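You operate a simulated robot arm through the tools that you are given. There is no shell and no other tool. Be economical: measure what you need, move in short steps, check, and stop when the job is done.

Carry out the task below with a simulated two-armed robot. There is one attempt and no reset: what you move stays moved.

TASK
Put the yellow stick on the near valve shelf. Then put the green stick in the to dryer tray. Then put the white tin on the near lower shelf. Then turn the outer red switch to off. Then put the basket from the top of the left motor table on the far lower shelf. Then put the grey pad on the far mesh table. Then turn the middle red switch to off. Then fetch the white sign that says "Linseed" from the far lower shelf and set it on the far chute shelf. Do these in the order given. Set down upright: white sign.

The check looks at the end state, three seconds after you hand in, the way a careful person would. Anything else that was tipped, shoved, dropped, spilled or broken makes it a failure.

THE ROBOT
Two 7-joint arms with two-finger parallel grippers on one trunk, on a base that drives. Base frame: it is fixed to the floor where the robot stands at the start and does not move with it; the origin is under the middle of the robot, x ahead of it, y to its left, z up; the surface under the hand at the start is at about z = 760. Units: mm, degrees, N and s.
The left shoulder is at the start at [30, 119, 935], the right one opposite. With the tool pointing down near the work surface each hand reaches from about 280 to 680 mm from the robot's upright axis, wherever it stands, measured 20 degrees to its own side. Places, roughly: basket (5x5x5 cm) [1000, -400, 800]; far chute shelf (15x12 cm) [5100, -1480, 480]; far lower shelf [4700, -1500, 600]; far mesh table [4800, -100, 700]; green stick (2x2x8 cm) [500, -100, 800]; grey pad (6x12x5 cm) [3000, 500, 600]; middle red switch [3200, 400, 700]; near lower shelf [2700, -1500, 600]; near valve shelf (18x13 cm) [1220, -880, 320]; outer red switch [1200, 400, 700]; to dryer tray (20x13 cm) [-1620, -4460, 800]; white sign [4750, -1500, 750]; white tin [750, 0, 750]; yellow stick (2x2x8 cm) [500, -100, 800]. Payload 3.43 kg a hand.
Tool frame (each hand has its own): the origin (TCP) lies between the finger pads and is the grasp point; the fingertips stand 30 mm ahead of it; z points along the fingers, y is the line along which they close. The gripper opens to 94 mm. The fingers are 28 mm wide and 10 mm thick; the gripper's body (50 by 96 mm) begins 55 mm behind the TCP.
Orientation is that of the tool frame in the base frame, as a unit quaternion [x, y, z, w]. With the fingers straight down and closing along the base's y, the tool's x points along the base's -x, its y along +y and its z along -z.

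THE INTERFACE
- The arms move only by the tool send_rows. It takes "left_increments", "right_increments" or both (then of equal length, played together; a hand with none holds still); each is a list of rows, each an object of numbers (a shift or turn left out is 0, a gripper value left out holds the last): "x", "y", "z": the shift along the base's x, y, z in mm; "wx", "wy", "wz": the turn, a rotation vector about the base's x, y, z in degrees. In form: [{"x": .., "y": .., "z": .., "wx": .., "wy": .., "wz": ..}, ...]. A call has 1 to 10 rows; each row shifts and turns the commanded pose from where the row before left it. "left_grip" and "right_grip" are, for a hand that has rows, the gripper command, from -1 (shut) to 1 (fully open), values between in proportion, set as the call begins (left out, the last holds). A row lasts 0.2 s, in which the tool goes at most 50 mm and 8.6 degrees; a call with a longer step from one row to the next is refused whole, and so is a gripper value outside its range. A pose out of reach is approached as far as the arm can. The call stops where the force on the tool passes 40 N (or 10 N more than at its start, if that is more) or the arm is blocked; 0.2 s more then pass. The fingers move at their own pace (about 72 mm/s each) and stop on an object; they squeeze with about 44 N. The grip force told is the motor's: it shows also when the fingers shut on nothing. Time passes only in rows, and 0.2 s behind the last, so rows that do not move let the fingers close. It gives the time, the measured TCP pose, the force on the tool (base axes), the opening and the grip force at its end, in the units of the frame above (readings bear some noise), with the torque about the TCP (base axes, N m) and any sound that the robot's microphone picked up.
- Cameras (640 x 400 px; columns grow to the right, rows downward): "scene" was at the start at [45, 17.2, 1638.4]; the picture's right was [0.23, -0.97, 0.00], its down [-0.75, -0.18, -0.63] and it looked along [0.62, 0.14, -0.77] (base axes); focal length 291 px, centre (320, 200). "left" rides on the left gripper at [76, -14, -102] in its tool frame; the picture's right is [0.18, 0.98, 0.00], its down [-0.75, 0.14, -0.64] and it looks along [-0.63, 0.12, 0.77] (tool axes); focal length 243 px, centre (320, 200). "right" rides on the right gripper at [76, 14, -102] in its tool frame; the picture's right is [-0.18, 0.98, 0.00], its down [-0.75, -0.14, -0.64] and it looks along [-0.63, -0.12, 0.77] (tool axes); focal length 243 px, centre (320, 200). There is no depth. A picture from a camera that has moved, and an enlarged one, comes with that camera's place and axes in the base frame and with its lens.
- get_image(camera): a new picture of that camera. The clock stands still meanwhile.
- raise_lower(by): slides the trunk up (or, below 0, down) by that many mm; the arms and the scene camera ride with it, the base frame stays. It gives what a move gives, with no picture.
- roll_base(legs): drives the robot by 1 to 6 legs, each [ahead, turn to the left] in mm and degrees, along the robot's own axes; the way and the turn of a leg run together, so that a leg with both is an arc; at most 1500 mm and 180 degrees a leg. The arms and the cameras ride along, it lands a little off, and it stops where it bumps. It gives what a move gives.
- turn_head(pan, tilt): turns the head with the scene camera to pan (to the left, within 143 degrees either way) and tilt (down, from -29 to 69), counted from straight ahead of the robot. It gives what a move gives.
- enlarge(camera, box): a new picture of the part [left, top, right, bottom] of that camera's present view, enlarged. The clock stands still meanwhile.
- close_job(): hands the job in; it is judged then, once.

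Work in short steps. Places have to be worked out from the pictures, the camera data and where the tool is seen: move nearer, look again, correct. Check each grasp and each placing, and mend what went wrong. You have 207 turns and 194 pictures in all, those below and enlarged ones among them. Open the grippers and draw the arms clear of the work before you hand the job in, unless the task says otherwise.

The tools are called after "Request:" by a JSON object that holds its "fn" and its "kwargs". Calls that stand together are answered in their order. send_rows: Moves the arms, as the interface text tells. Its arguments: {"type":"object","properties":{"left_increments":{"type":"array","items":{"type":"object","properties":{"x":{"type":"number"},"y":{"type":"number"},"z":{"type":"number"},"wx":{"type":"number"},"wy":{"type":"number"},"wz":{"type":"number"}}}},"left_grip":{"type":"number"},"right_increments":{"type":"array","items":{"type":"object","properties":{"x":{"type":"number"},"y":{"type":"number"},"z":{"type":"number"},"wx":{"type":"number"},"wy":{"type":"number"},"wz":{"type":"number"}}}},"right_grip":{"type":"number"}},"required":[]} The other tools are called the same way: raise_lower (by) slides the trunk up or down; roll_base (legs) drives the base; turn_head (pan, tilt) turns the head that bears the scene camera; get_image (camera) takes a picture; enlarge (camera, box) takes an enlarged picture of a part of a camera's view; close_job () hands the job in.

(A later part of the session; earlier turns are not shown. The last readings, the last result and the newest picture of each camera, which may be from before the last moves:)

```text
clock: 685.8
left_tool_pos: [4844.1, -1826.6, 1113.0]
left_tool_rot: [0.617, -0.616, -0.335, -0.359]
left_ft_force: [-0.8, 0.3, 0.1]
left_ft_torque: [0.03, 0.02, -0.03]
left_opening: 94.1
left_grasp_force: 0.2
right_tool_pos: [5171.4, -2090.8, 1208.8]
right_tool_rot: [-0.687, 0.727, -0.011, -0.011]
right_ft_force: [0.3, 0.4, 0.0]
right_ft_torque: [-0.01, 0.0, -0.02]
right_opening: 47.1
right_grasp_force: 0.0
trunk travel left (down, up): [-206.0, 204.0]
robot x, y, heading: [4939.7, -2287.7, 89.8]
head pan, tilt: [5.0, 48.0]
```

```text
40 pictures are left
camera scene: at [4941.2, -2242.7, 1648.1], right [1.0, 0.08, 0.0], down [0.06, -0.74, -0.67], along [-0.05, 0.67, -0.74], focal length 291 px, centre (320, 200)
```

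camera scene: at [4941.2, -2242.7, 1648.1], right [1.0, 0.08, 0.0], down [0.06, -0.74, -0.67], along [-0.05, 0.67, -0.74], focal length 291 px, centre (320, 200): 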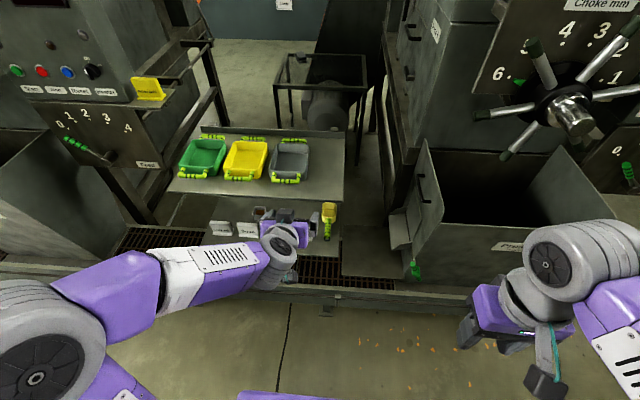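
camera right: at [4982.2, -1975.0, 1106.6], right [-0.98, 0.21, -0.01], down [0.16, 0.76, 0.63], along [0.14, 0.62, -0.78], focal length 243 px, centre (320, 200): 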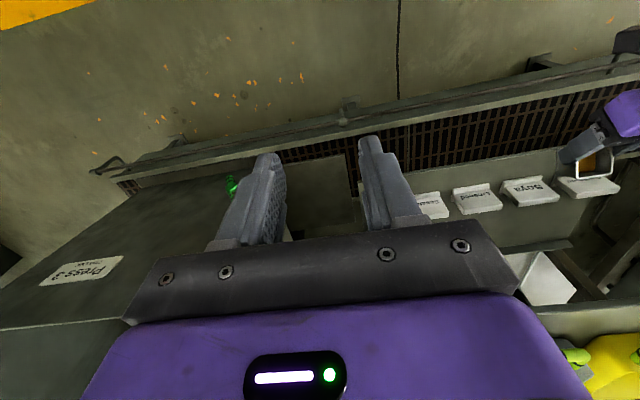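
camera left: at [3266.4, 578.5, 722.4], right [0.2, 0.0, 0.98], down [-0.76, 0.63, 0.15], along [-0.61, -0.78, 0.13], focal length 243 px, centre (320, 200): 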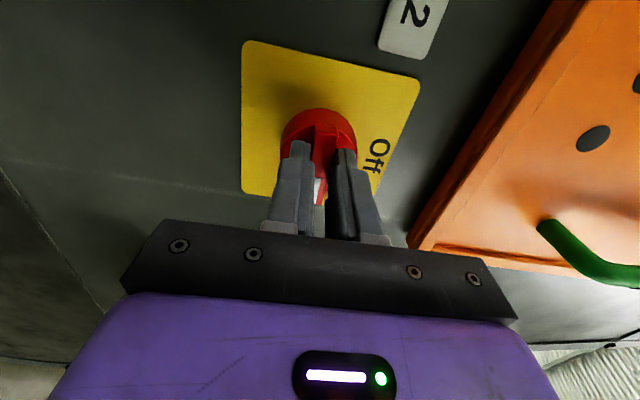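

I enlarge the chute shelf and the signs region.

Request:
{"fn": "enlarge", "kwargs": {"camera": "scene", "box": [190, 170, 430, 320]}}

```text
2.67 times, centred on (310, 245) of scene
camera zoom: at [4941.2, -2242.7, 1648.1], right [1.0, 0.08, 0.0], down [0.06, -0.74, -0.67], along [-0.05, 0.67, -0.74], focal length 775 px, centre (347, 80)
```

zoom: 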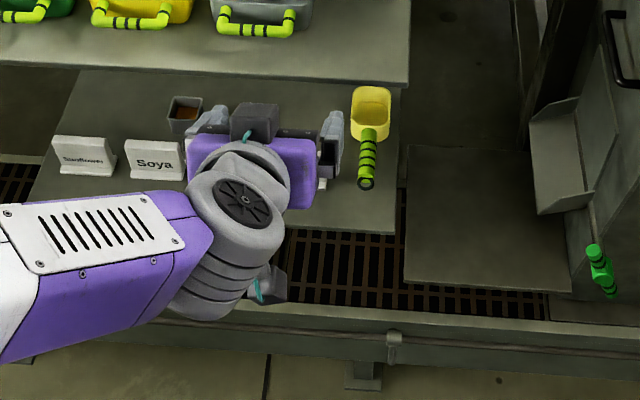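

The basket is fine. Now I lower the trunk, bring the left hand in front of the Linseed sign (x≈4728), and correct small tilt.

Request:
{"fn": "raise_lower", "kwargs": {"by": -206}}

Request:
{"fn": "send_rows", "kwargs": {"left_increments": [{"x": -30, "y": 10, "z": -30, "wx": 1.25, "wy": 1.7, "wz": 0.9}, {"x": -30, "y": 10, "z": -35}, {"x": -30, "y": 10, "z": -35}, {"x": -26, "y": 10, "z": -35}, {"z": -35}, {"z": -30, "y": 20}, {}]}}

Request:
{"fn": "get_image", "kwargs": {"camera": "left"}}

```text
clock: 688.0
left_tool_pos: [4845.0, -1825.6, 908.1]
left_tool_rot: [0.617, -0.616, -0.335, -0.359]
left_ft_force: [0.9, 0.1, -0.5]
left_ft_torque: [0.0, 0.0, -0.02]
left_opening: 94.0
left_grasp_force: 0.0
right_tool_pos: [5171.2, -2091.8, 1003.0]
right_tool_rot: [-0.687, 0.726, -0.01, -0.011]
right_ft_force: [0.1, 0.3, -0.3]
right_ft_torque: [0.0, 0.01, 0.02]
right_opening: 47.1
right_grasp_force: 0.1
trunk travel left (down, up): [0.0, 410.0]
robot x, y, heading: [4945.8, -2290.2, 89.3]
head pan, tilt: [5.0, 48.0]
```

```text
clock: 689.6
left_tool_pos: [4732.8, -1768.3, 706.4]
left_tool_rot: [0.612, -0.612, -0.354, -0.354]
left_ft_force: [-0.8, 0.2, 0.7]
left_ft_torque: [-0.01, 0.01, -0.02]
left_opening: 93.9
left_grasp_force: 0.0
right_tool_pos: [5170.0, -2091.6, 1002.9]
right_tool_rot: [-0.687, 0.726, -0.011, -0.012]
right_ft_force: [0.2, -0.4, 0.5]
right_ft_torque: [0.01, -0.01, 0.01]
right_opening: 47.0
right_grasp_force: 0.0
trunk travel left (down, up): [0.0, 410.0]
robot x, y, heading: [4950.0, -2291.4, 89.3]
head pan, tilt: [5.0, 48.0]
```

```text
38 pictures are left
camera left: at [4747.3, -1895.9, 689.9], right [-0.98, -0.09, -0.16], down [-0.14, -0.18, 0.97], along [-0.12, 0.98, 0.16], focal length 243 px, centre (320, 200)
```

left: 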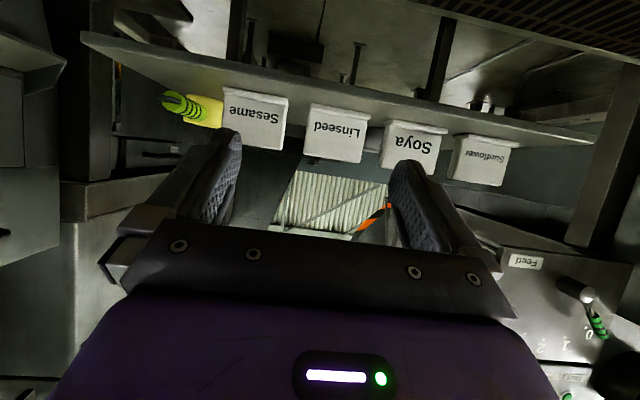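

Request:
{"fn": "enlarge", "kwargs": {"camera": "left", "box": [200, 60, 440, 200]}}

```text
2.67 times, centred on (320, 130) of left
camera zoom: at [4747.3, -1895.9, 689.9], right [-0.98, -0.09, -0.16], down [-0.14, -0.18, 0.97], along [-0.12, 0.98, 0.16], focal length 647 px, centre (320, 387)
```

zoom: 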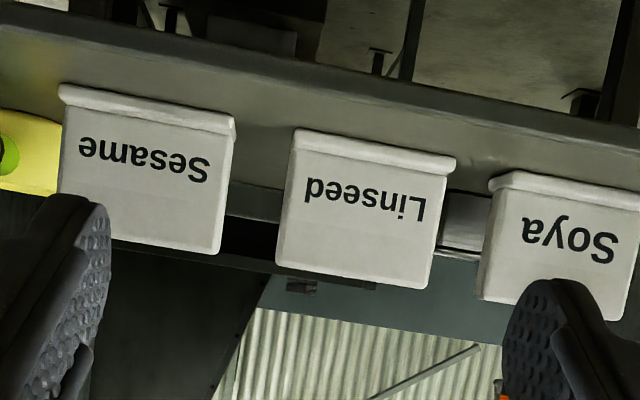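

Linseed: x≈4698, base z≈621, width ≈80; the gap on the Soya side is ~17 mm, so I open to 87 mm and line up exactly. Moving to x 4698, z 662, y −1640.

Request:
{"fn": "send_rows", "kwargs": {"left_increments": [{"x": -18, "z": -22, "y": 10}, {"x": -17, "z": -22, "y": 20}, {"y": 40}, {"y": 40}, {"y": 18}, {}], "left_grip": 0.85}}

Request:
{"fn": "enlarge", "kwargs": {"camera": "left", "box": [180, 0, 460, 220]}}

```text
clock: 691.0
left_tool_pos: [4695.2, -1638.3, 664.9]
left_tool_rot: [0.612, -0.612, -0.354, -0.354]
left_ft_force: [-0.4, -0.2, 0.4]
left_ft_torque: [-0.03, -0.02, -0.01]
left_opening: 87.1
left_grasp_force: 0.0
right_tool_pos: [5170.5, -2091.3, 1001.7]
right_tool_rot: [-0.687, 0.726, -0.011, -0.012]
right_ft_force: [0.1, -0.3, -0.3]
right_ft_torque: [0.02, 0.0, 0.0]
right_opening: 46.8
right_grasp_force: 0.0
trunk travel left (down, up): [0.0, 410.0]
robot x, y, heading: [4945.1, -2289.8, 89.3]
head pan, tilt: [5.0, 48.0]
```

```text
1.82 times, centred on (320, 110) of left
camera zoom: at [4708.6, -1764.1, 648.0], right [-0.98, -0.09, -0.16], down [-0.14, -0.18, 0.97], along [-0.12, 0.98, 0.16], focal length 441 px, centre (320, 364)
```

zoom: 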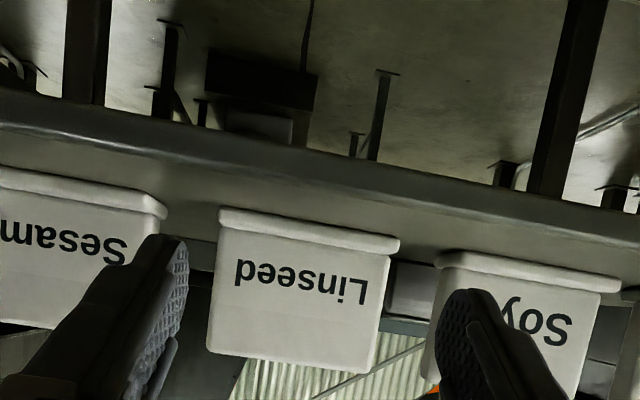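

Sign centre x≈4697.5. I shift +3 and advance slowly with the fingers on both sides.

Request:
{"fn": "send_rows", "kwargs": {"left_increments": [{"x": 3, "z": -2}, {"y": 12}, {"y": 12}, {"y": 10}, {}]}}

Request:
{"fn": "enlarge", "kwargs": {"camera": "left", "box": [180, 0, 460, 220]}}

```text
clock: 692.2
left_tool_pos: [4693.1, -1603.4, 661.9]
left_tool_rot: [0.613, -0.612, -0.353, -0.353]
left_ft_force: [-0.2, -0.1, -0.2]
left_ft_torque: [0.02, 0.0, 0.01]
left_opening: 87.1
left_grasp_force: 0.1
right_tool_pos: [5170.9, -2091.9, 1002.3]
right_tool_rot: [-0.687, 0.727, -0.011, -0.011]
right_ft_force: [-0.3, 0.2, -0.9]
right_ft_torque: [0.02, 0.01, 0.01]
right_opening: 47.0
right_grasp_force: 0.0
trunk travel left (down, up): [0.0, 410.0]
robot x, y, heading: [4947.0, -2288.8, 89.2]
head pan, tilt: [5.0, 48.0]
```

```text
1.82 times, centred on (320, 110) of left
camera zoom: at [4709.1, -1730.7, 645.3], right [-0.98, -0.09, -0.16], down [-0.14, -0.18, 0.97], along [-0.12, 0.98, 0.16], focal length 441 px, centre (320, 364)
```

zoom: 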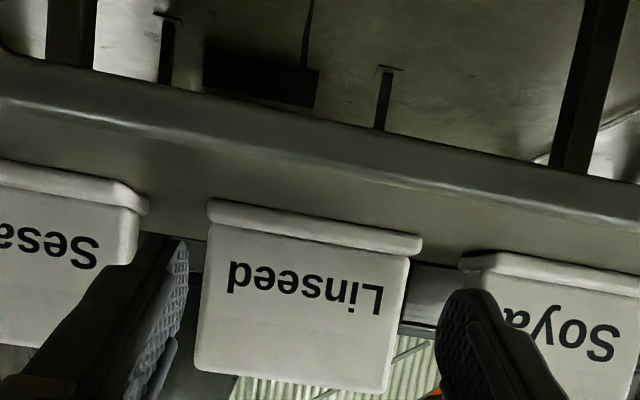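

The sign sits ~3 mm towards +x relative to the finger middle; I shift +3 and advance 18 mm more.

Request:
{"fn": "send_rows", "kwargs": {"left_increments": [{"x": 3}, {"y": 9}, {"y": 9}, {}]}}

Request:
{"fn": "enlarge", "kwargs": {"camera": "left", "box": [180, 20, 460, 240]}}

```text
clock: 693.2
left_tool_pos: [4697.1, -1585.3, 661.2]
left_tool_rot: [-0.612, 0.612, 0.354, 0.354]
left_ft_force: [-0.1, 0.1, 0.0]
left_ft_torque: [-0.02, 0.01, 0.02]
left_opening: 87.0
left_grasp_force: 0.1
right_tool_pos: [5170.0, -2092.5, 1001.8]
right_tool_rot: [-0.687, 0.726, -0.011, -0.012]
right_ft_force: [0.7, 0.0, 0.2]
right_ft_torque: [-0.02, 0.0, 0.01]
right_opening: 47.0
right_grasp_force: 0.0
trunk travel left (down, up): [0.0, 410.0]
robot x, y, heading: [4949.0, -2290.2, 89.2]
head pan, tilt: [5.0, 48.0]
```

```text
1.82 times, centred on (320, 130) of left
camera zoom: at [4711.9, -1712.7, 645.4], right [-0.98, -0.09, -0.16], down [-0.14, -0.18, 0.97], along [-0.12, 0.98, 0.16], focal length 441 px, centre (320, 327)
```

zoom: 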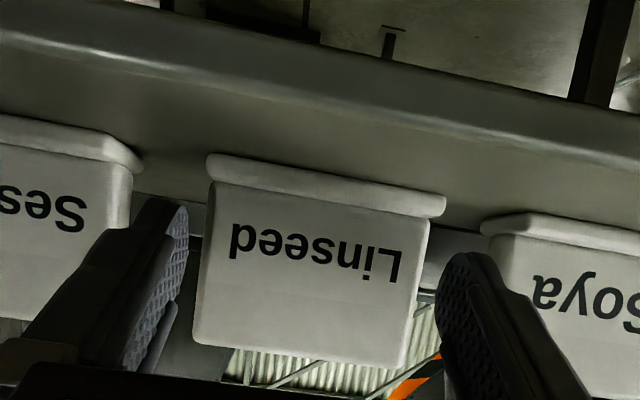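

Gaps are even on both sides. Advance 22 mm more, then close.

Request:
{"fn": "send_rows", "kwargs": {"left_increments": [{"y": 8}, {"y": 8}, {"y": 6}, {}]}}

Request:
{"fn": "send_rows", "kwargs": {"left_increments": [{}, {}, {}], "left_grip": -1}}

Request:
{"fn": "enlarge", "kwargs": {"camera": "left", "box": [160, 20, 480, 260]}}

```text
clock: 694.2
left_tool_pos: [4699.5, -1563.1, 662.0]
left_tool_rot: [-0.612, 0.612, 0.354, 0.354]
left_ft_force: [0.3, -0.3, -0.3]
left_ft_torque: [0.02, 0.0, 0.03]
left_opening: 86.6
left_grasp_force: 0.0
right_tool_pos: [5170.8, -2091.1, 1002.7]
right_tool_rot: [-0.687, 0.726, -0.011, -0.012]
right_ft_force: [0.0, -0.2, -0.1]
right_ft_torque: [0.04, 0.02, -0.04]
right_opening: 46.8
right_grasp_force: 0.1
trunk travel left (down, up): [0.0, 410.0]
robot x, y, heading: [4945.7, -2291.6, 89.4]
head pan, tilt: [5.0, 48.0]
```

```text
clock: 695.0
left_tool_pos: [4698.1, -1564.7, 662.0]
left_tool_rot: [0.613, -0.612, -0.353, -0.353]
left_ft_force: [-0.3, 0.3, -0.7]
left_ft_torque: [-0.01, -0.03, 0.0]
left_opening: 0.2
left_grasp_force: 23.8
right_tool_pos: [5171.5, -2091.8, 1001.7]
right_tool_rot: [-0.687, 0.726, -0.01, -0.011]
right_ft_force: [0.2, -0.2, -0.8]
right_ft_torque: [0.0, -0.02, -0.02]
right_opening: 47.0
right_grasp_force: 0.1
trunk travel left (down, up): [0.0, 410.0]
robot x, y, heading: [4943.7, -2292.1, 89.4]
head pan, tilt: [5.0, 48.0]
```

```text
1.67 times, centred on (320, 140) of left
camera zoom: at [4713.3, -1690.7, 645.3], right [-0.98, -0.09, -0.16], down [-0.14, -0.18, 0.97], along [-0.12, 0.98, 0.16], focal length 404 px, centre (320, 300)
```

zoom: 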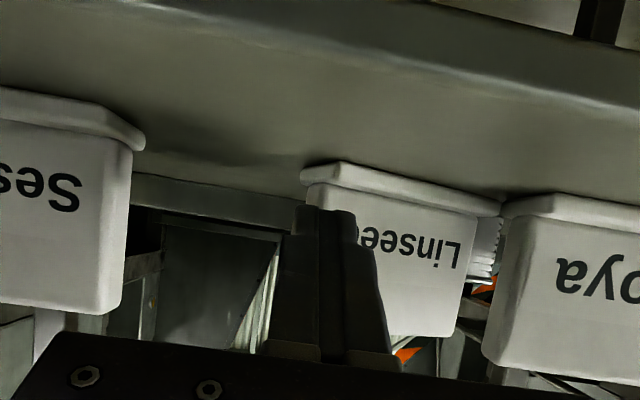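

The fingers slipped past: the sign was pushed towards −x but still stands. I back out before opening and look.

Request:
{"fn": "send_rows", "kwargs": {"left_increments": [{"y": -10}, {"y": -20}, {"y": -30}, {"y": -40}, {}]}}

Request:
{"fn": "enlarge", "kwargs": {"camera": "left", "box": [160, 0, 560, 250]}}

Request:
{"fn": "enlarge", "kwargs": {"camera": "scene", "box": [190, 180, 350, 290]}}

```text
clock: 696.2
left_tool_pos: [4697.6, -1664.2, 659.5]
left_tool_rot: [-0.611, 0.613, 0.353, 0.354]
left_ft_force: [-0.6, -0.4, -0.2]
left_ft_torque: [-0.01, 0.01, 0.0]
left_opening: 0.1
left_grasp_force: 33.6
right_tool_pos: [5170.4, -2090.7, 1002.5]
right_tool_rot: [-0.687, 0.726, -0.011, -0.011]
right_ft_force: [1.3, 0.4, -0.6]
right_ft_torque: [0.01, 0.04, 0.01]
right_opening: 47.1
right_grasp_force: 0.0
trunk travel left (down, up): [0.0, 410.0]
robot x, y, heading: [4948.2, -2288.9, 89.4]
head pan, tilt: [5.0, 48.0]
```

```text
1.60 times, centred on (360, 125) of left
camera zoom: at [4712.2, -1791.2, 643.2], right [-0.98, -0.09, -0.16], down [-0.14, -0.18, 0.97], along [-0.12, 0.98, 0.16], focal length 388 px, centre (256, 320)
```

zoom: 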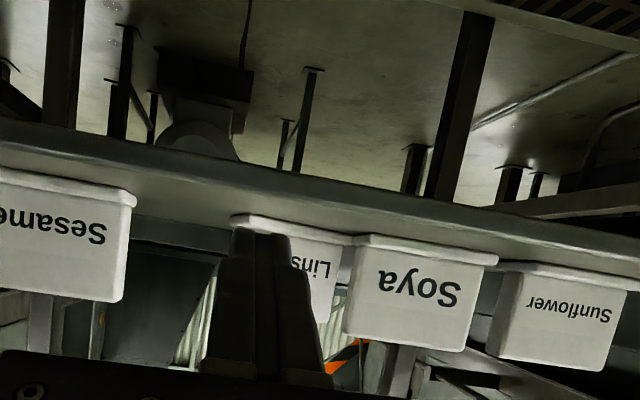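

```text
3.64 times, centred on (270, 235) of scene
camera zoom: at [4941.1, -2242.7, 1442.1], right [1.0, 0.08, 0.0], down [0.06, -0.74, -0.67], along [-0.05, 0.67, -0.74], focal length 1057 px, centre (502, 73)
```

zoom: 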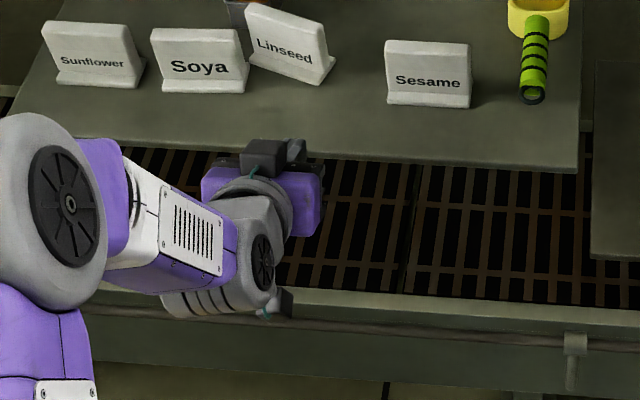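

The sign stands yawed about −24°, leaning slightly behind Soya, still upright; the others look in place. Its free right end can be gripped by thickness from the front-right. I lift and withdraw the hand, raise the trunk, and drive to that side, heading ≈140°.

Request:
{"fn": "send_rows", "kwargs": {"left_increments": [{"y": -40}, {"y": -40}, {"y": -30, "z": 20}], "left_grip": 0}}

Request:
{"fn": "raise_lower", "kwargs": {"by": 206}}

Request:
{"fn": "send_rows", "kwargs": {"left_increments": [{"z": 45}, {"z": 45}, {"z": 45}, {"z": 45}, {"z": 45}]}}

Request:
{"fn": "roll_base", "kwargs": {"legs": [[0, -89.4], [535, 0], [0, 140]]}}

```text
clock: 697.0
left_tool_pos: [4698.3, -1770.8, 678.6]
left_tool_rot: [-0.612, 0.612, 0.354, 0.354]
left_ft_force: [0.2, 0.2, 0.2]
left_ft_torque: [0.01, -0.03, 0.03]
left_opening: 47.0
left_grasp_force: 0.1
right_tool_pos: [5170.9, -2092.3, 1002.6]
right_tool_rot: [-0.687, 0.727, -0.01, -0.011]
right_ft_force: [-0.7, -0.5, -0.3]
right_ft_torque: [0.0, 0.02, 0.02]
right_opening: 46.7
right_grasp_force: 0.1
trunk travel left (down, up): [0.0, 410.0]
robot x, y, heading: [4948.0, -2291.4, 89.3]
head pan, tilt: [5.0, 48.0]
```

```text
clock: 699.2
left_tool_pos: [4698.2, -1770.1, 883.7]
left_tool_rot: [-0.612, 0.613, 0.353, 0.353]
left_ft_force: [-0.1, -0.3, -0.3]
left_ft_torque: [0.02, -0.02, -0.02]
left_opening: 47.0
left_grasp_force: 0.1
right_tool_pos: [5170.2, -2091.1, 1207.6]
right_tool_rot: [-0.686, 0.727, -0.011, -0.012]
right_ft_force: [-0.2, -0.3, -0.6]
right_ft_torque: [0.0, 0.02, -0.01]
right_opening: 47.0
right_grasp_force: 0.1
trunk travel left (down, up): [-206.0, 204.0]
robot x, y, heading: [4947.5, -2292.6, 89.3]
head pan, tilt: [5.0, 48.0]
```

```text
clock: 700.4
left_tool_pos: [4699.7, -1771.3, 1109.6]
left_tool_rot: [-0.612, 0.613, 0.353, 0.354]
left_ft_force: [0.6, 0.0, 0.2]
left_ft_torque: [-0.01, 0.0, 0.03]
left_opening: 47.1
left_grasp_force: 0.1
right_tool_pos: [5171.1, -2091.0, 1207.7]
right_tool_rot: [-0.687, 0.726, -0.01, -0.012]
right_ft_force: [1.2, 0.4, -0.2]
right_ft_torque: [0.0, 0.0, 0.01]
right_opening: 47.1
right_grasp_force: 0.1
trunk travel left (down, up): [-206.0, 204.0]
robot x, y, heading: [4949.1, -2294.4, 89.3]
head pan, tilt: [5.0, 48.0]
```

```text
clock: 713.1
left_tool_pos: [4928.6, -2142.2, 1108.8]
left_tool_rot: [0.811, -0.303, -0.468, -0.175]
left_ft_force: [1.0, -0.8, -0.5]
left_ft_torque: [-0.02, 0.01, 0.0]
left_opening: 47.2
left_grasp_force: 0.1
right_tool_pos: [5481.2, -1997.9, 1208.5]
right_tool_rot: [0.926, -0.376, 0.015, 0.006]
right_ft_force: [0.9, 0.2, 0.5]
right_ft_torque: [0.0, -0.02, -0.03]
right_opening: 47.0
right_grasp_force: 0.0
trunk travel left (down, up): [-206.0, 204.0]
robot x, y, heading: [5483.3, -2299.4, 138.5]
head pan, tilt: [5.0, 48.0]
```

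Forward 400 mm and look at the sign from here.

Request:
{"fn": "roll_base", "kwargs": {"legs": [[400, 0]]}}

Request:
{"fn": "turn_head", "kwargs": {"pan": -3, "tilt": 50}}

Request:
{"fn": "get_image", "kwargs": {"camera": "scene"}}

```text
clock: 715.6
left_tool_pos: [4620.0, -1868.4, 1108.9]
left_tool_rot: [0.811, -0.304, -0.468, -0.175]
left_ft_force: [0.1, -1.0, 0.2]
left_ft_torque: [0.02, 0.01, 0.04]
left_opening: 46.8
left_grasp_force: 0.1
right_tool_pos: [5171.6, -1723.8, 1208.2]
right_tool_rot: [0.926, -0.377, 0.016, 0.006]
right_ft_force: [-0.8, -0.1, -0.3]
right_ft_torque: [0.0, -0.01, 0.0]
right_opening: 47.0
right_grasp_force: 0.1
trunk travel left (down, up): [-206.0, 204.0]
robot x, y, heading: [5175.7, -2024.5, 138.3]
head pan, tilt: [5.0, 48.0]
```

```text
clock: 716.3
left_tool_pos: [4620.6, -1868.2, 1110.1]
left_tool_rot: [0.811, -0.304, -0.469, -0.176]
left_ft_force: [0.2, 0.0, 0.3]
left_ft_torque: [0.02, -0.02, -0.02]
left_opening: 47.0
left_grasp_force: 0.0
right_tool_pos: [5172.1, -1724.0, 1207.5]
right_tool_rot: [0.926, -0.377, 0.015, 0.006]
right_ft_force: [0.3, -0.1, -1.0]
right_ft_torque: [0.0, -0.02, 0.02]
right_opening: 47.0
right_grasp_force: 0.0
trunk travel left (down, up): [-206.0, 204.0]
robot x, y, heading: [5175.1, -2025.4, 138.2]
head pan, tilt: [-3.0, 50.0]
```

```text
30 pictures are left
camera scene: at [5143.5, -1990.2, 1645.4], right [0.7, 0.71, 0.0], down [0.54, -0.54, -0.64], along [-0.46, 0.45, -0.77], focal length 291 px, centre (320, 200)
```

scene: 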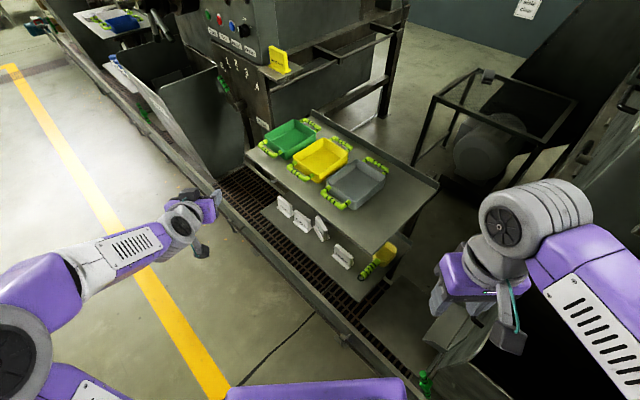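

Request:
{"fn": "enlarge", "kwargs": {"camera": "scene", "box": [260, 180, 420, 300]}}

```text
3.33 times, centred on (340, 240) of scene
camera zoom: at [5143.5, -1990.2, 1645.4], right [0.7, 0.71, 0.0], down [0.54, -0.54, -0.64], along [-0.46, 0.45, -0.77], focal length 969 px, centre (253, 67)
```

zoom: 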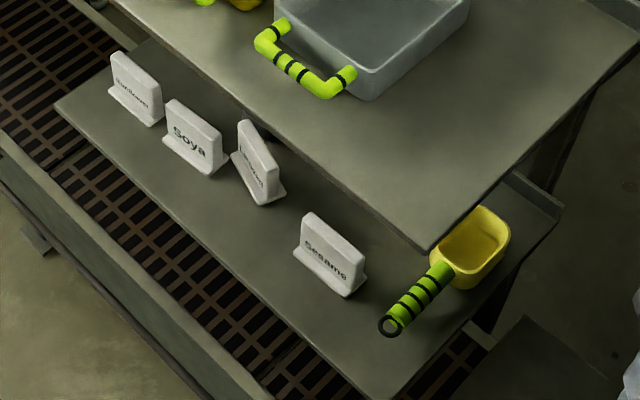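

I have a clear view: the sign is at ≈(4661,−1515), yaw ≈−14°, right end free at x≈4700. I yaw the left hand to ~153°, steepen its pitch to 30° from vertical, and bring it in front at ≈(4760,−1720,720), opening 60 mm.

Request:
{"fn": "send_rows", "kwargs": {"left_increments": [{"x": 15, "y": 16, "z": -42, "wz": 7}, {"x": 15, "y": 16, "z": -42, "wz": 7}, {"x": 15, "y": 16, "z": -42, "wx": -3.4, "wy": -6.7}, {"x": 15, "y": 16, "z": -42, "wx": -3.4, "wy": -6.7}, {"x": 16, "y": 16, "z": -42, "wx": -3.4, "wy": -6.7}, {"x": 16, "y": 16, "z": -42, "wx": -3.4, "wy": -6.7}, {"x": 16, "y": 17, "z": -42}, {"x": 16, "y": 17, "z": -42}, {"x": 16, "y": 18, "z": -42}, {"z": -12}], "left_grip": 0.3}}

Request:
{"fn": "get_image", "kwargs": {"camera": "left"}}

Request:
{"fn": "enlarge", "kwargs": {"camera": "scene", "box": [240, 170, 420, 305]}}

```text
clock: 718.5
left_tool_pos: [4762.7, -1719.8, 718.9]
left_tool_rot: [0.939, -0.226, -0.251, -0.062]
left_ft_force: [1.0, -0.3, 0.4]
left_ft_torque: [0.03, 0.02, 0.0]
left_opening: 60.9
left_grasp_force: 0.0
right_tool_pos: [5171.8, -1724.0, 1208.9]
right_tool_rot: [0.926, -0.378, 0.015, 0.007]
right_ft_force: [0.0, 0.0, -0.1]
right_ft_torque: [0.0, 0.01, 0.0]
right_opening: 47.0
right_grasp_force: 0.0
trunk travel left (down, up): [-206.0, 204.0]
robot x, y, heading: [5173.7, -2022.2, 138.4]
head pan, tilt: [-3.0, 50.0]
```

```text
28 pictures are left
camera left: at [4874.2, -1761.0, 767.2], right [-0.31, -0.95, -0.09], down [-0.36, 0.02, 0.93], along [-0.88, 0.32, -0.35], focal length 243 px, centre (320, 200)
```

left: 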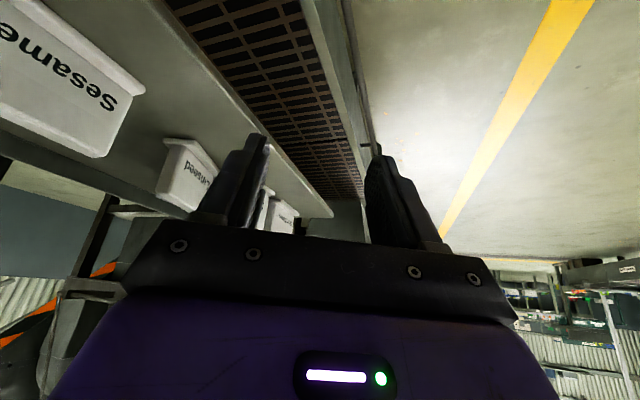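

```text
2.96 times, centred on (330, 238) of scene
camera zoom: at [5143.2, -1990.3, 1645.4], right [0.7, 0.71, 0.0], down [0.54, -0.54, -0.64], along [-0.46, 0.45, -0.77], focal length 862 px, centre (290, 89)
```

zoom: 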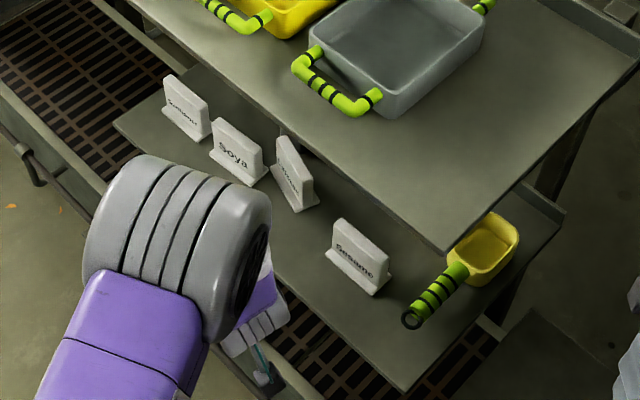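

Now I go in between Linseed and Sesame: to ≈(4725,−1533) at z≈712.

Request:
{"fn": "send_rows", "kwargs": {"left_increments": [{"x": -20, "y": 30, "z": -7}, {"x": -18, "y": 35}, {"y": 35}, {"y": 35}, {"y": 30}, {"y": 22}, {}]}}

Request:
{"fn": "get_image", "kwargs": {"camera": "left"}}

Request:
{"fn": "enlarge", "kwargs": {"camera": "scene", "box": [260, 180, 400, 285]}}

```text
clock: 720.1
left_tool_pos: [4723.9, -1543.0, 710.4]
left_tool_rot: [0.94, -0.223, -0.249, -0.059]
left_ft_force: [-0.2, 1.4, -0.2]
left_ft_torque: [-0.01, 0.02, -0.03]
left_opening: 60.9
left_grasp_force: 0.1
left hand out of reach, approached as far as the arm can: row 6
right_tool_pos: [5171.8, -1725.6, 1207.8]
right_tool_rot: [0.926, -0.377, 0.015, 0.005]
right_ft_force: [0.3, 0.2, 0.3]
right_ft_torque: [-0.05, 0.0, 0.03]
right_opening: 46.9
right_grasp_force: 0.1
trunk travel left (down, up): [-206.0, 204.0]
robot x, y, heading: [5173.5, -2024.4, 138.3]
head pan, tilt: [-3.0, 50.0]
```

```text
26 pictures are left
camera left: at [4836.1, -1583.3, 759.8], right [-0.3, -0.95, -0.09], down [-0.36, 0.03, 0.93], along [-0.88, 0.31, -0.35], focal length 243 px, centre (320, 200)
```

left: 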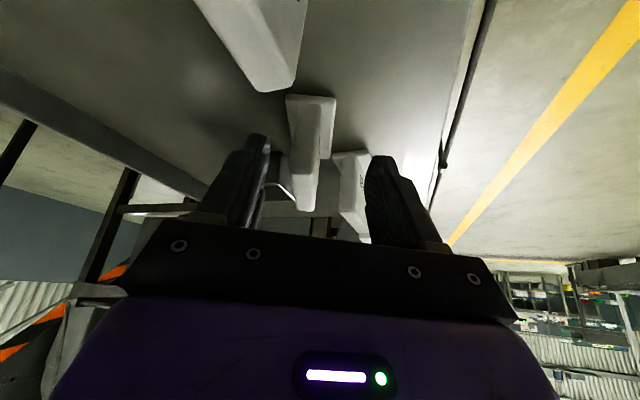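

```text
3.81 times, centred on (330, 232) of scene
camera zoom: at [5141.2, -1992.2, 1645.2], right [0.7, 0.71, 0.0], down [0.55, -0.54, -0.64], along [-0.46, 0.45, -0.77], focal length 1108 px, centre (282, 76)
```

zoom: 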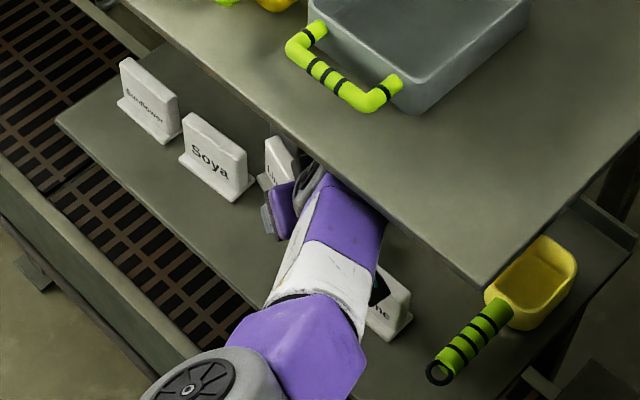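

The sign is now edge-on between the fingers; the arm is at its reach limit, so I lower 38 mm and roll the base 47 mm forward, which slides the fingers over the plate.

Request:
{"fn": "send_rows", "kwargs": {"left_increments": [{"z": -15}, {"z": -13}, {"z": -10}, {}]}}

Request:
{"fn": "roll_base", "kwargs": {"legs": [[47, 0]]}}

Request:
{"fn": "get_image", "kwargs": {"camera": "left"}}

```text
clock: 721.1
left_tool_pos: [4734.0, -1548.0, 679.8]
left_tool_rot: [0.939, -0.227, -0.251, -0.062]
left_ft_force: [0.0, -0.1, -0.3]
left_ft_torque: [0.02, -0.02, -0.01]
left_opening: 61.2
left_grasp_force: 0.0
left hand out of reach, approached as far as the arm can: row 2
right_tool_pos: [5173.5, -1724.2, 1209.8]
right_tool_rot: [0.926, -0.377, 0.015, 0.007]
right_ft_force: [0.9, 0.7, -0.3]
right_ft_torque: [0.03, -0.02, -0.02]
right_opening: 46.9
right_grasp_force: 0.1
trunk travel left (down, up): [-206.0, 204.0]
robot x, y, heading: [5175.9, -2020.6, 138.2]
head pan, tilt: [-3.0, 50.0]
```

```text
clock: 722.0
left_tool_pos: [4698.2, -1516.2, 679.0]
left_tool_rot: [0.939, -0.226, -0.251, -0.061]
left_ft_force: [-0.7, 0.8, 0.7]
left_ft_torque: [-0.01, 0.0, 0.03]
left_opening: 61.1
left_grasp_force: 0.0
right_tool_pos: [5136.9, -1693.5, 1208.2]
right_tool_rot: [0.926, -0.377, 0.015, 0.006]
right_ft_force: [0.3, 0.0, -0.3]
right_ft_torque: [-0.03, -0.01, 0.01]
right_opening: 47.1
right_grasp_force: 0.1
trunk travel left (down, up): [-206.0, 204.0]
robot x, y, heading: [5139.5, -1994.4, 138.3]
head pan, tilt: [-3.0, 50.0]
```

```text
24 pictures are left
camera left: at [4809.0, -1556.7, 727.6], right [-0.31, -0.95, -0.09], down [-0.36, 0.02, 0.93], along [-0.88, 0.32, -0.35], focal length 243 px, centre (320, 200)
```

left: 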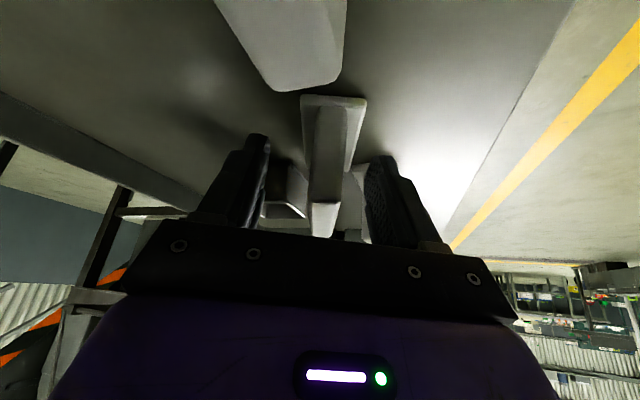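

Good: the plate end is centred between the fingers. I go 10 mm further in, 6 mm lower, and close.

Request:
{"fn": "send_rows", "kwargs": {"left_increments": [{"x": -5, "y": 2, "z": -6}, {"x": -5, "y": 3}, {}]}}

Request:
{"fn": "send_rows", "kwargs": {"left_increments": [{}, {}, {}], "left_grip": -1}}

Request:
{"fn": "get_image", "kwargs": {"camera": "left"}}

```text
clock: 722.9
left_tool_pos: [4698.1, -1516.4, 678.4]
left_tool_rot: [0.94, -0.225, -0.251, -0.061]
left_ft_force: [0.4, 1.1, -0.1]
left_ft_torque: [-0.03, -0.01, -0.01]
left_opening: 61.1
left_grasp_force: 0.1
left hand out of reach, approached as far as the arm can: row 1, 2
right_tool_pos: [5138.4, -1693.0, 1208.3]
right_tool_rot: [0.926, -0.377, 0.014, 0.006]
right_ft_force: [0.2, -0.6, 0.3]
right_ft_torque: [0.0, 0.01, -0.02]
right_opening: 47.0
right_grasp_force: 0.2
trunk travel left (down, up): [-206.0, 204.0]
robot x, y, heading: [5138.2, -1993.3, 138.1]
head pan, tilt: [-3.0, 50.0]
```

```text
clock: 723.6
left_tool_pos: [4698.7, -1516.1, 680.4]
left_tool_rot: [0.939, -0.226, -0.252, -0.062]
left_ft_force: [0.3, 0.0, 0.7]
left_ft_torque: [-0.06, 0.03, 0.01]
left_opening: 20.9
left_grasp_force: 43.9
right_tool_pos: [5138.5, -1692.9, 1208.6]
right_tool_rot: [0.926, -0.377, 0.015, 0.006]
right_ft_force: [-0.5, 0.0, -0.6]
right_ft_torque: [0.01, -0.01, 0.04]
right_opening: 47.1
right_grasp_force: 0.1
trunk travel left (down, up): [-206.0, 204.0]
robot x, y, heading: [5138.2, -1994.6, 138.5]
head pan, tilt: [-3.0, 50.0]
```

```text
23 pictures are left
camera left: at [4809.7, -1557.2, 728.6], right [-0.31, -0.95, -0.09], down [-0.36, 0.02, 0.93], along [-0.88, 0.32, -0.35], focal length 243 px, centre (320, 200)
```

left: 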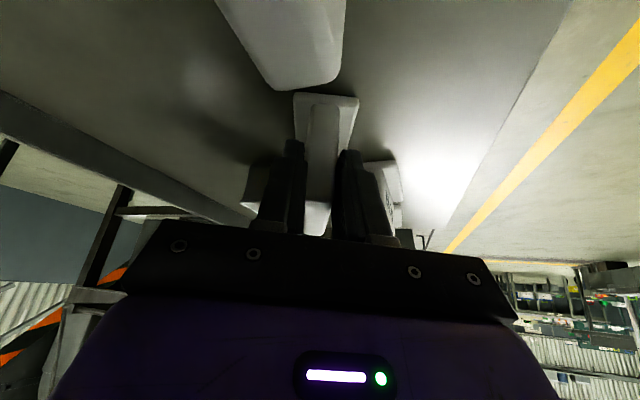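

Gripped (21 mm). I lift 20 mm with the trunk, then move +x 16 and straight out in −y between the neighbours.

Request:
{"fn": "raise_lower", "kwargs": {"by": 20}}

Request:
{"fn": "get_image", "kwargs": {"camera": "left"}}

```text
clock: 724.3
left_tool_pos: [4699.6, -1518.9, 694.4]
left_tool_rot: [0.94, -0.226, -0.25, -0.059]
left_ft_force: [-0.2, 0.2, 0.9]
left_ft_torque: [-0.02, -0.02, -0.02]
left_opening: 20.8
left_grasp_force: 44.2
right_tool_pos: [5136.5, -1691.4, 1229.5]
right_tool_rot: [0.926, -0.377, 0.015, 0.006]
right_ft_force: [0.4, 0.0, 0.3]
right_ft_torque: [-0.03, -0.03, -0.01]
right_opening: 46.9
right_grasp_force: 0.0
trunk travel left (down, up): [-226.0, 184.0]
robot x, y, heading: [5143.7, -1994.1, 138.1]
head pan, tilt: [-3.0, 50.0]
```

```text
22 pictures are left
camera left: at [4809.9, -1558.9, 745.1], right [-0.3, -0.95, -0.09], down [-0.36, 0.03, 0.93], along [-0.88, 0.32, -0.35], focal length 243 px, centre (320, 200)
```

left: 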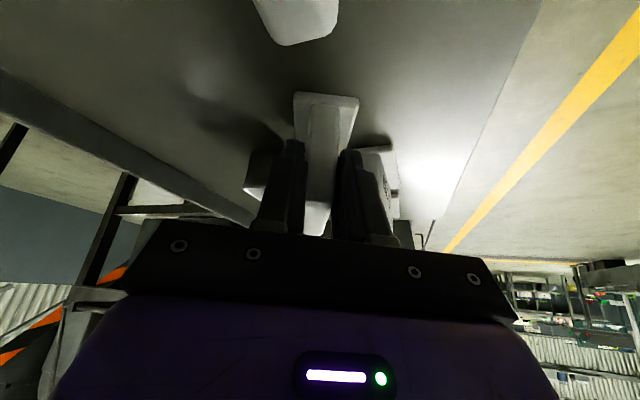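

Lifted. Now +x 16, then out in −y.

Request:
{"fn": "send_rows", "kwargs": {"left_increments": [{"x": 8, "y": -3}, {"x": 8, "y": -5}, {"y": -20}, {"y": -25}, {"y": -30}, {"y": -35}, {"y": -40}, {"y": -40}]}}

Request:
{"fn": "enlarge", "kwargs": {"camera": "scene", "box": [220, 170, 420, 320]}}

```text
clock: 726.1
left_tool_pos: [4712.4, -1717.3, 700.6]
left_tool_rot: [0.939, -0.226, -0.252, -0.063]
left_ft_force: [-0.7, -0.4, -0.3]
left_ft_torque: [-0.01, 0.03, 0.02]
left_opening: 21.1
left_grasp_force: 44.2
right_tool_pos: [5136.2, -1692.6, 1228.7]
right_tool_rot: [0.926, -0.377, 0.014, 0.006]
right_ft_force: [1.2, 0.0, 0.8]
right_ft_torque: [0.0, -0.05, 0.01]
right_opening: 46.7
right_grasp_force: 0.0
trunk travel left (down, up): [-226.0, 184.0]
robot x, y, heading: [5140.4, -1990.4, 138.4]
head pan, tilt: [-3.0, 50.0]
```

```text
2.67 times, centred on (320, 245) of scene
camera zoom: at [5107.5, -1959.6, 1665.4], right [0.7, 0.71, 0.0], down [0.55, -0.54, -0.64], along [-0.46, 0.45, -0.77], focal length 775 px, centre (320, 80)
```

zoom: 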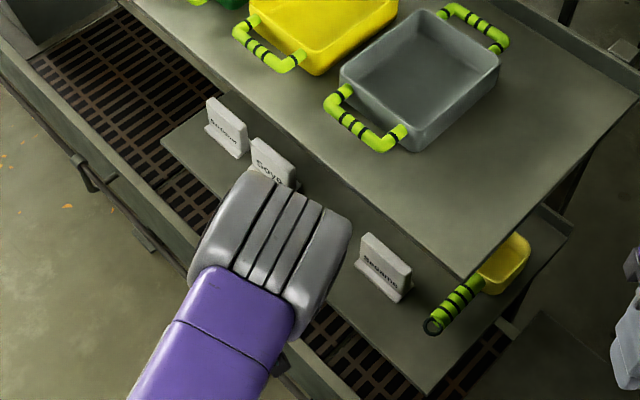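

The sign is out and the neighbours are in place. I raise it, back off, and drive to face the chute shelf (x≈5110, heading 90).

Request:
{"fn": "send_rows", "kwargs": {"left_increments": [{"z": 45}, {"z": 45}, {"z": 45}, {"z": 45}, {"z": 20}]}}

Request:
{"fn": "roll_base", "kwargs": {"legs": [[-250, 0], [0, 42], [216, 0], [0, -90]]}}

Request:
{"fn": "turn_head", "kwargs": {"pan": 0, "tilt": 52}}

Request:
{"fn": "get_image", "kwargs": {"camera": "scene"}}

```text
clock: 727.3
left_tool_pos: [4712.8, -1716.0, 901.4]
left_tool_rot: [0.94, -0.226, -0.25, -0.061]
left_ft_force: [-0.2, -0.1, 0.2]
left_ft_torque: [-0.01, -0.04, 0.01]
left_opening: 20.8
left_grasp_force: 44.0
right_tool_pos: [5135.6, -1693.0, 1227.5]
right_tool_rot: [0.926, -0.377, 0.014, 0.006]
right_ft_force: [-0.2, -0.3, -0.6]
right_ft_torque: [0.03, 0.01, -0.03]
right_opening: 47.3
right_grasp_force: 0.1
trunk travel left (down, up): [-226.0, 184.0]
robot x, y, heading: [5138.9, -1995.5, 138.5]
head pan, tilt: [-3.0, 50.0]
```

```text
clock: 736.2
left_tool_pos: [5041.5, -1651.4, 900.9]
left_tool_rot: [0.757, -0.6, -0.202, -0.161]
left_ft_force: [1.2, -0.4, -0.2]
left_ft_torque: [-0.01, 0.03, 0.04]
left_opening: 20.5
left_grasp_force: 44.1
right_tool_pos: [5330.1, -1959.6, 1229.2]
right_tool_rot: [-0.681, 0.732, -0.01, -0.013]
right_ft_force: [-1.2, 0.2, 0.1]
right_ft_torque: [0.03, -0.01, 0.01]
right_opening: 47.0
right_grasp_force: 0.0
trunk travel left (down, up): [-226.0, 184.0]
robot x, y, heading: [5104.4, -2156.2, 88.5]
head pan, tilt: [-3.0, 50.0]
```

```text
clock: 736.8
left_tool_pos: [5040.1, -1650.2, 901.0]
left_tool_rot: [0.756, -0.601, -0.202, -0.161]
left_ft_force: [-0.4, -0.1, -0.1]
left_ft_torque: [0.01, -0.02, 0.04]
left_opening: 20.8
left_grasp_force: 43.8
right_tool_pos: [5331.9, -1959.8, 1228.8]
right_tool_rot: [-0.681, 0.732, -0.01, -0.013]
right_ft_force: [0.2, 0.6, 0.4]
right_ft_torque: [0.04, 0.01, 0.02]
right_opening: 47.0
right_grasp_force: 0.1
trunk travel left (down, up): [-226.0, 184.0]
robot x, y, heading: [5102.2, -2156.6, 88.3]
head pan, tilt: [0.0, 52.0]
```

```text
20 pictures are left
camera scene: at [5106.1, -2110.2, 1662.7], right [1.0, -0.03, 0.0], down [-0.02, -0.79, -0.62], along [0.02, 0.62, -0.79], focal length 291 px, centre (320, 200)
```

scene: 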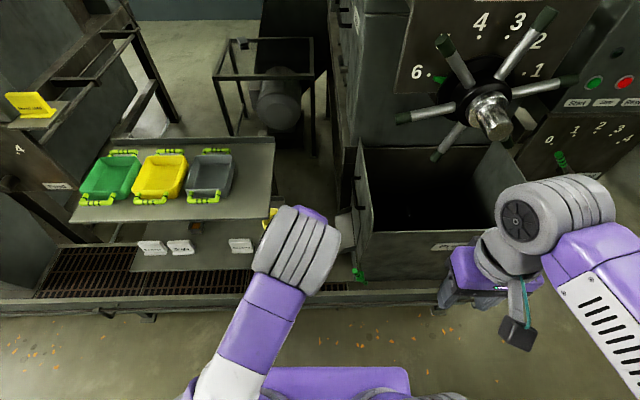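

The arm hides the chute shelf; I look with the left hand camera.

Request:
{"fn": "get_image", "kwargs": {"camera": "left"}}

```text
19 pictures are left
camera left: at [5081.0, -1761.5, 949.3], right [-0.92, -0.38, -0.09], down [-0.21, 0.29, 0.93], along [-0.32, 0.88, -0.35], focal length 243 px, centre (320, 200)
```

left: 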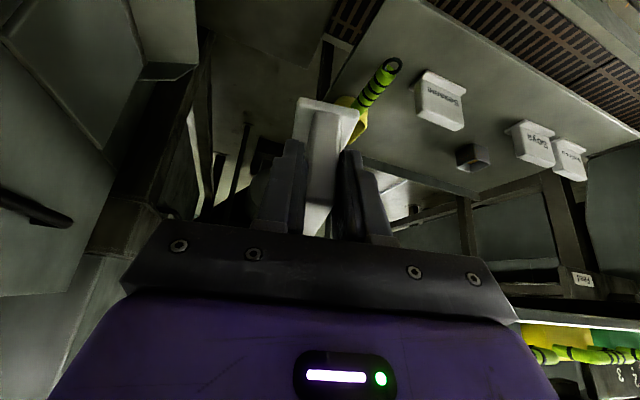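

The sign hangs upright. I move it to x≈5100 first, then lower the trunk by 206.

Request:
{"fn": "send_rows", "kwargs": {"left_increments": [{"x": 30, "y": 5}, {"x": 30, "y": 5}, {}]}}

Request:
{"fn": "raise_lower", "kwargs": {"by": -206}}

Request:
{"fn": "send_rows", "kwargs": {"left_increments": [{"y": 35}, {"y": 35}, {"y": 35}, {"y": 20}, {"z": -30}, {"z": -30}, {}]}}

Request:
{"fn": "get_image", "kwargs": {"camera": "left"}}

Request:
{"fn": "enlarge", "kwargs": {"camera": "scene", "box": [240, 160, 420, 310]}}

```text
clock: 737.6
left_tool_pos: [5101.2, -1643.0, 902.3]
left_tool_rot: [0.757, -0.6, -0.202, -0.161]
left_ft_force: [-0.6, -1.2, 0.1]
left_ft_torque: [0.02, 0.0, 0.0]
left_opening: 20.8
left_grasp_force: 43.6
right_tool_pos: [5331.2, -1959.7, 1227.9]
right_tool_rot: [-0.681, 0.732, -0.012, -0.012]
right_ft_force: [0.0, -0.3, 0.0]
right_ft_torque: [0.03, -0.01, -0.04]
right_opening: 47.0
right_grasp_force: 0.0
trunk travel left (down, up): [-226.0, 184.0]
robot x, y, heading: [5106.4, -2151.8, 88.6]
head pan, tilt: [0.0, 52.0]
```

```text
clock: 739.8
left_tool_pos: [5101.7, -1643.1, 695.8]
left_tool_rot: [0.755, -0.602, -0.202, -0.164]
left_ft_force: [-0.2, 0.0, -0.9]
left_ft_torque: [-0.05, 0.04, 0.0]
left_opening: 20.5
left_grasp_force: 43.9
right_tool_pos: [5330.9, -1958.9, 1022.0]
right_tool_rot: [-0.681, 0.732, -0.011, -0.011]
right_ft_force: [0.2, 0.2, -0.3]
right_ft_torque: [-0.03, -0.03, 0.03]
right_opening: 46.9
right_grasp_force: 0.0
trunk travel left (down, up): [-20.0, 390.0]
robot x, y, heading: [5103.9, -2148.8, 88.3]
head pan, tilt: [0.0, 52.0]
```

```text
clock: 741.4
left_tool_pos: [5101.3, -1516.0, 632.5]
left_tool_rot: [0.756, -0.601, -0.201, -0.162]
left_ft_force: [0.4, 0.0, 0.5]
left_ft_torque: [0.01, 0.03, -0.02]
left_opening: 20.9
left_grasp_force: 43.6
right_tool_pos: [5331.1, -1960.3, 1022.5]
right_tool_rot: [-0.681, 0.732, -0.01, -0.012]
right_ft_force: [0.0, 0.2, -0.5]
right_ft_torque: [0.02, 0.01, -0.01]
right_opening: 47.0
right_grasp_force: 0.0
trunk travel left (down, up): [-20.0, 390.0]
robot x, y, heading: [5106.3, -2156.5, 88.5]
head pan, tilt: [0.0, 52.0]
```

```text
18 pictures are left
camera left: at [5142.7, -1626.8, 680.9], right [-0.92, -0.38, -0.09], down [-0.21, 0.29, 0.93], along [-0.32, 0.88, -0.35], focal length 243 px, centre (320, 200)
```

left: 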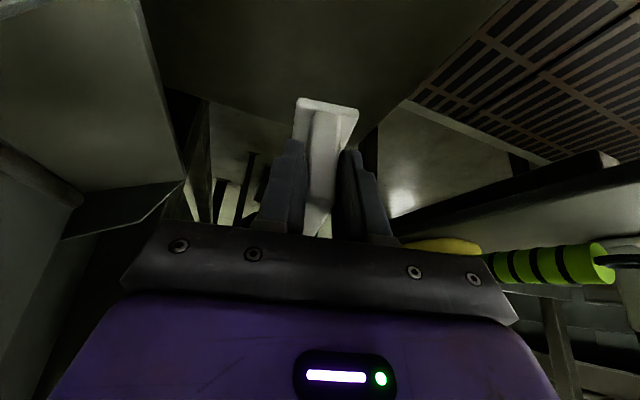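

```text
2.67 times, centred on (330, 235) of scene
camera zoom: at [5106.1, -2110.3, 1456.7], right [1.0, -0.03, 0.0], down [-0.02, -0.79, -0.62], along [0.02, 0.62, -0.79], focal length 775 px, centre (293, 107)
```

zoom: 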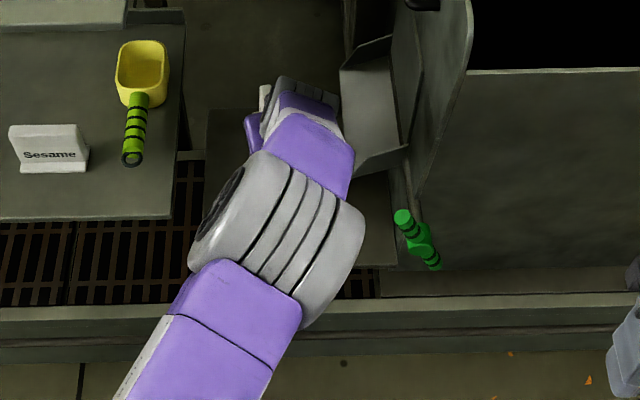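

Plate extends x≥5003, y −1640…−1368; the chute flap is at x≈5175. I shift x −12 and lower until contact.

Request:
{"fn": "send_rows", "kwargs": {"left_increments": [{"x": -12}, {"z": -30}, {"z": -25}, {"z": -15}, {"z": -6}, {"z": -5}, {"z": -4}, {"z": -4}, {"z": -4}]}}

Request:
{"fn": "get_image", "kwargs": {"camera": "left"}}

```text
clock: 743.4
left_tool_pos: [5090.8, -1518.4, 542.8]
left_tool_rot: [0.756, -0.601, -0.201, -0.162]
left_ft_force: [0.0, 0.7, -0.3]
left_ft_torque: [-0.01, 0.01, -0.01]
left_opening: 20.9
left_grasp_force: 43.7
right_tool_pos: [5331.1, -1960.0, 1022.3]
right_tool_rot: [-0.681, 0.732, -0.012, -0.012]
right_ft_force: [-1.2, 1.0, 0.1]
right_ft_torque: [0.0, -0.03, 0.02]
right_opening: 47.0
right_grasp_force: 0.1
trunk travel left (down, up): [-20.0, 390.0]
robot x, y, heading: [5103.2, -2155.0, 88.8]
head pan, tilt: [0.0, 52.0]
```

```text
16 pictures are left
camera left: at [5130.8, -1629.1, 591.1], right [-0.92, -0.38, -0.09], down [-0.21, 0.29, 0.93], along [-0.32, 0.88, -0.35], focal length 243 px, centre (320, 200)
```

left: 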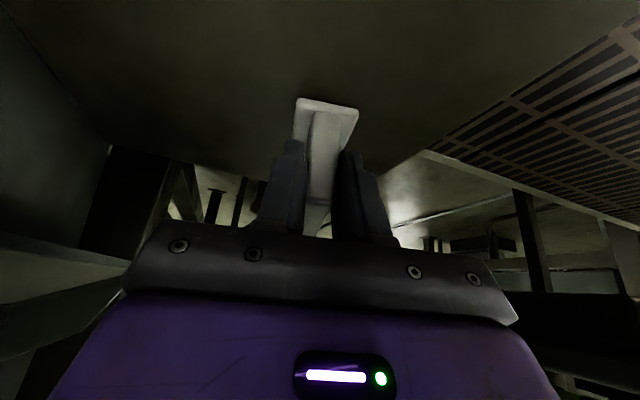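

Not yet in contact. Continue in small steps.

Request:
{"fn": "send_rows", "kwargs": {"left_increments": [{"z": -4}, {"z": -4}, {"z": -4}, {"z": -4}, {"z": -4}, {"z": -4}, {"z": -4}, {"z": -4}]}}

```text
clock: 745.2
left_tool_pos: [5091.5, -1515.4, 516.5]
left_tool_rot: [0.756, -0.599, -0.203, -0.167]
left_ft_force: [-3.8, 5.2, 36.0]
left_ft_torque: [0.21, 0.0, 0.02]
left_opening: 20.9
left_grasp_force: 43.5
right_tool_pos: [5331.1, -1961.2, 1023.2]
right_tool_rot: [-0.681, 0.732, -0.01, -0.012]
right_ft_force: [0.6, 0.2, -0.2]
right_ft_torque: [0.05, -0.03, 0.01]
right_opening: 47.1
right_grasp_force: 0.1
trunk travel left (down, up): [-20.0, 390.0]
robot x, y, heading: [5106.7, -2155.7, 88.6]
head pan, tilt: [0.0, 52.0]
```

Contact at 36 N. I ease up 4 mm and read the force before release.

Request:
{"fn": "send_rows", "kwargs": {"left_increments": [{"z": 2}, {"z": 1}, {}]}}

Request:
{"fn": "get_image", "kwargs": {"camera": "left"}}

```text
clock: 746.0
left_tool_pos: [5091.1, -1518.0, 517.5]
left_tool_rot: [0.756, -0.6, -0.203, -0.165]
left_ft_force: [-1.2, 7.4, 24.7]
left_ft_torque: [0.27, 0.04, -0.06]
left_opening: 20.8
left_grasp_force: 43.7
right_tool_pos: [5331.9, -1959.4, 1022.4]
right_tool_rot: [-0.682, 0.731, -0.01, -0.012]
right_ft_force: [-0.7, -0.6, 0.0]
right_ft_torque: [-0.05, 0.02, 0.02]
right_opening: 46.8
right_grasp_force: 0.1
trunk travel left (down, up): [-20.0, 390.0]
robot x, y, heading: [5104.2, -2152.0, 88.5]
head pan, tilt: [0.0, 52.0]
```

```text
15 pictures are left
camera left: at [5131.7, -1628.2, 565.1], right [-0.92, -0.38, -0.1], down [-0.22, 0.29, 0.93], along [-0.32, 0.88, -0.34], focal length 243 px, centre (320, 200)
```

left: 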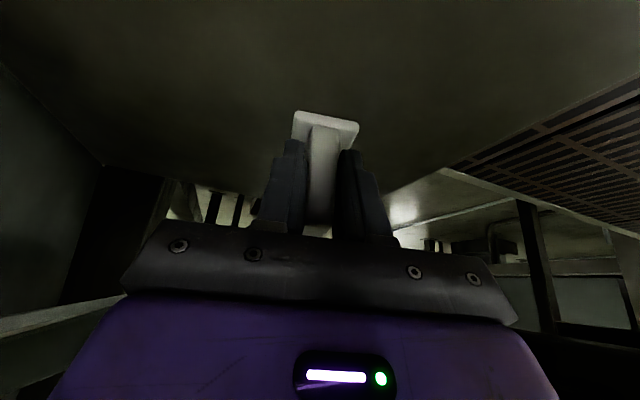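

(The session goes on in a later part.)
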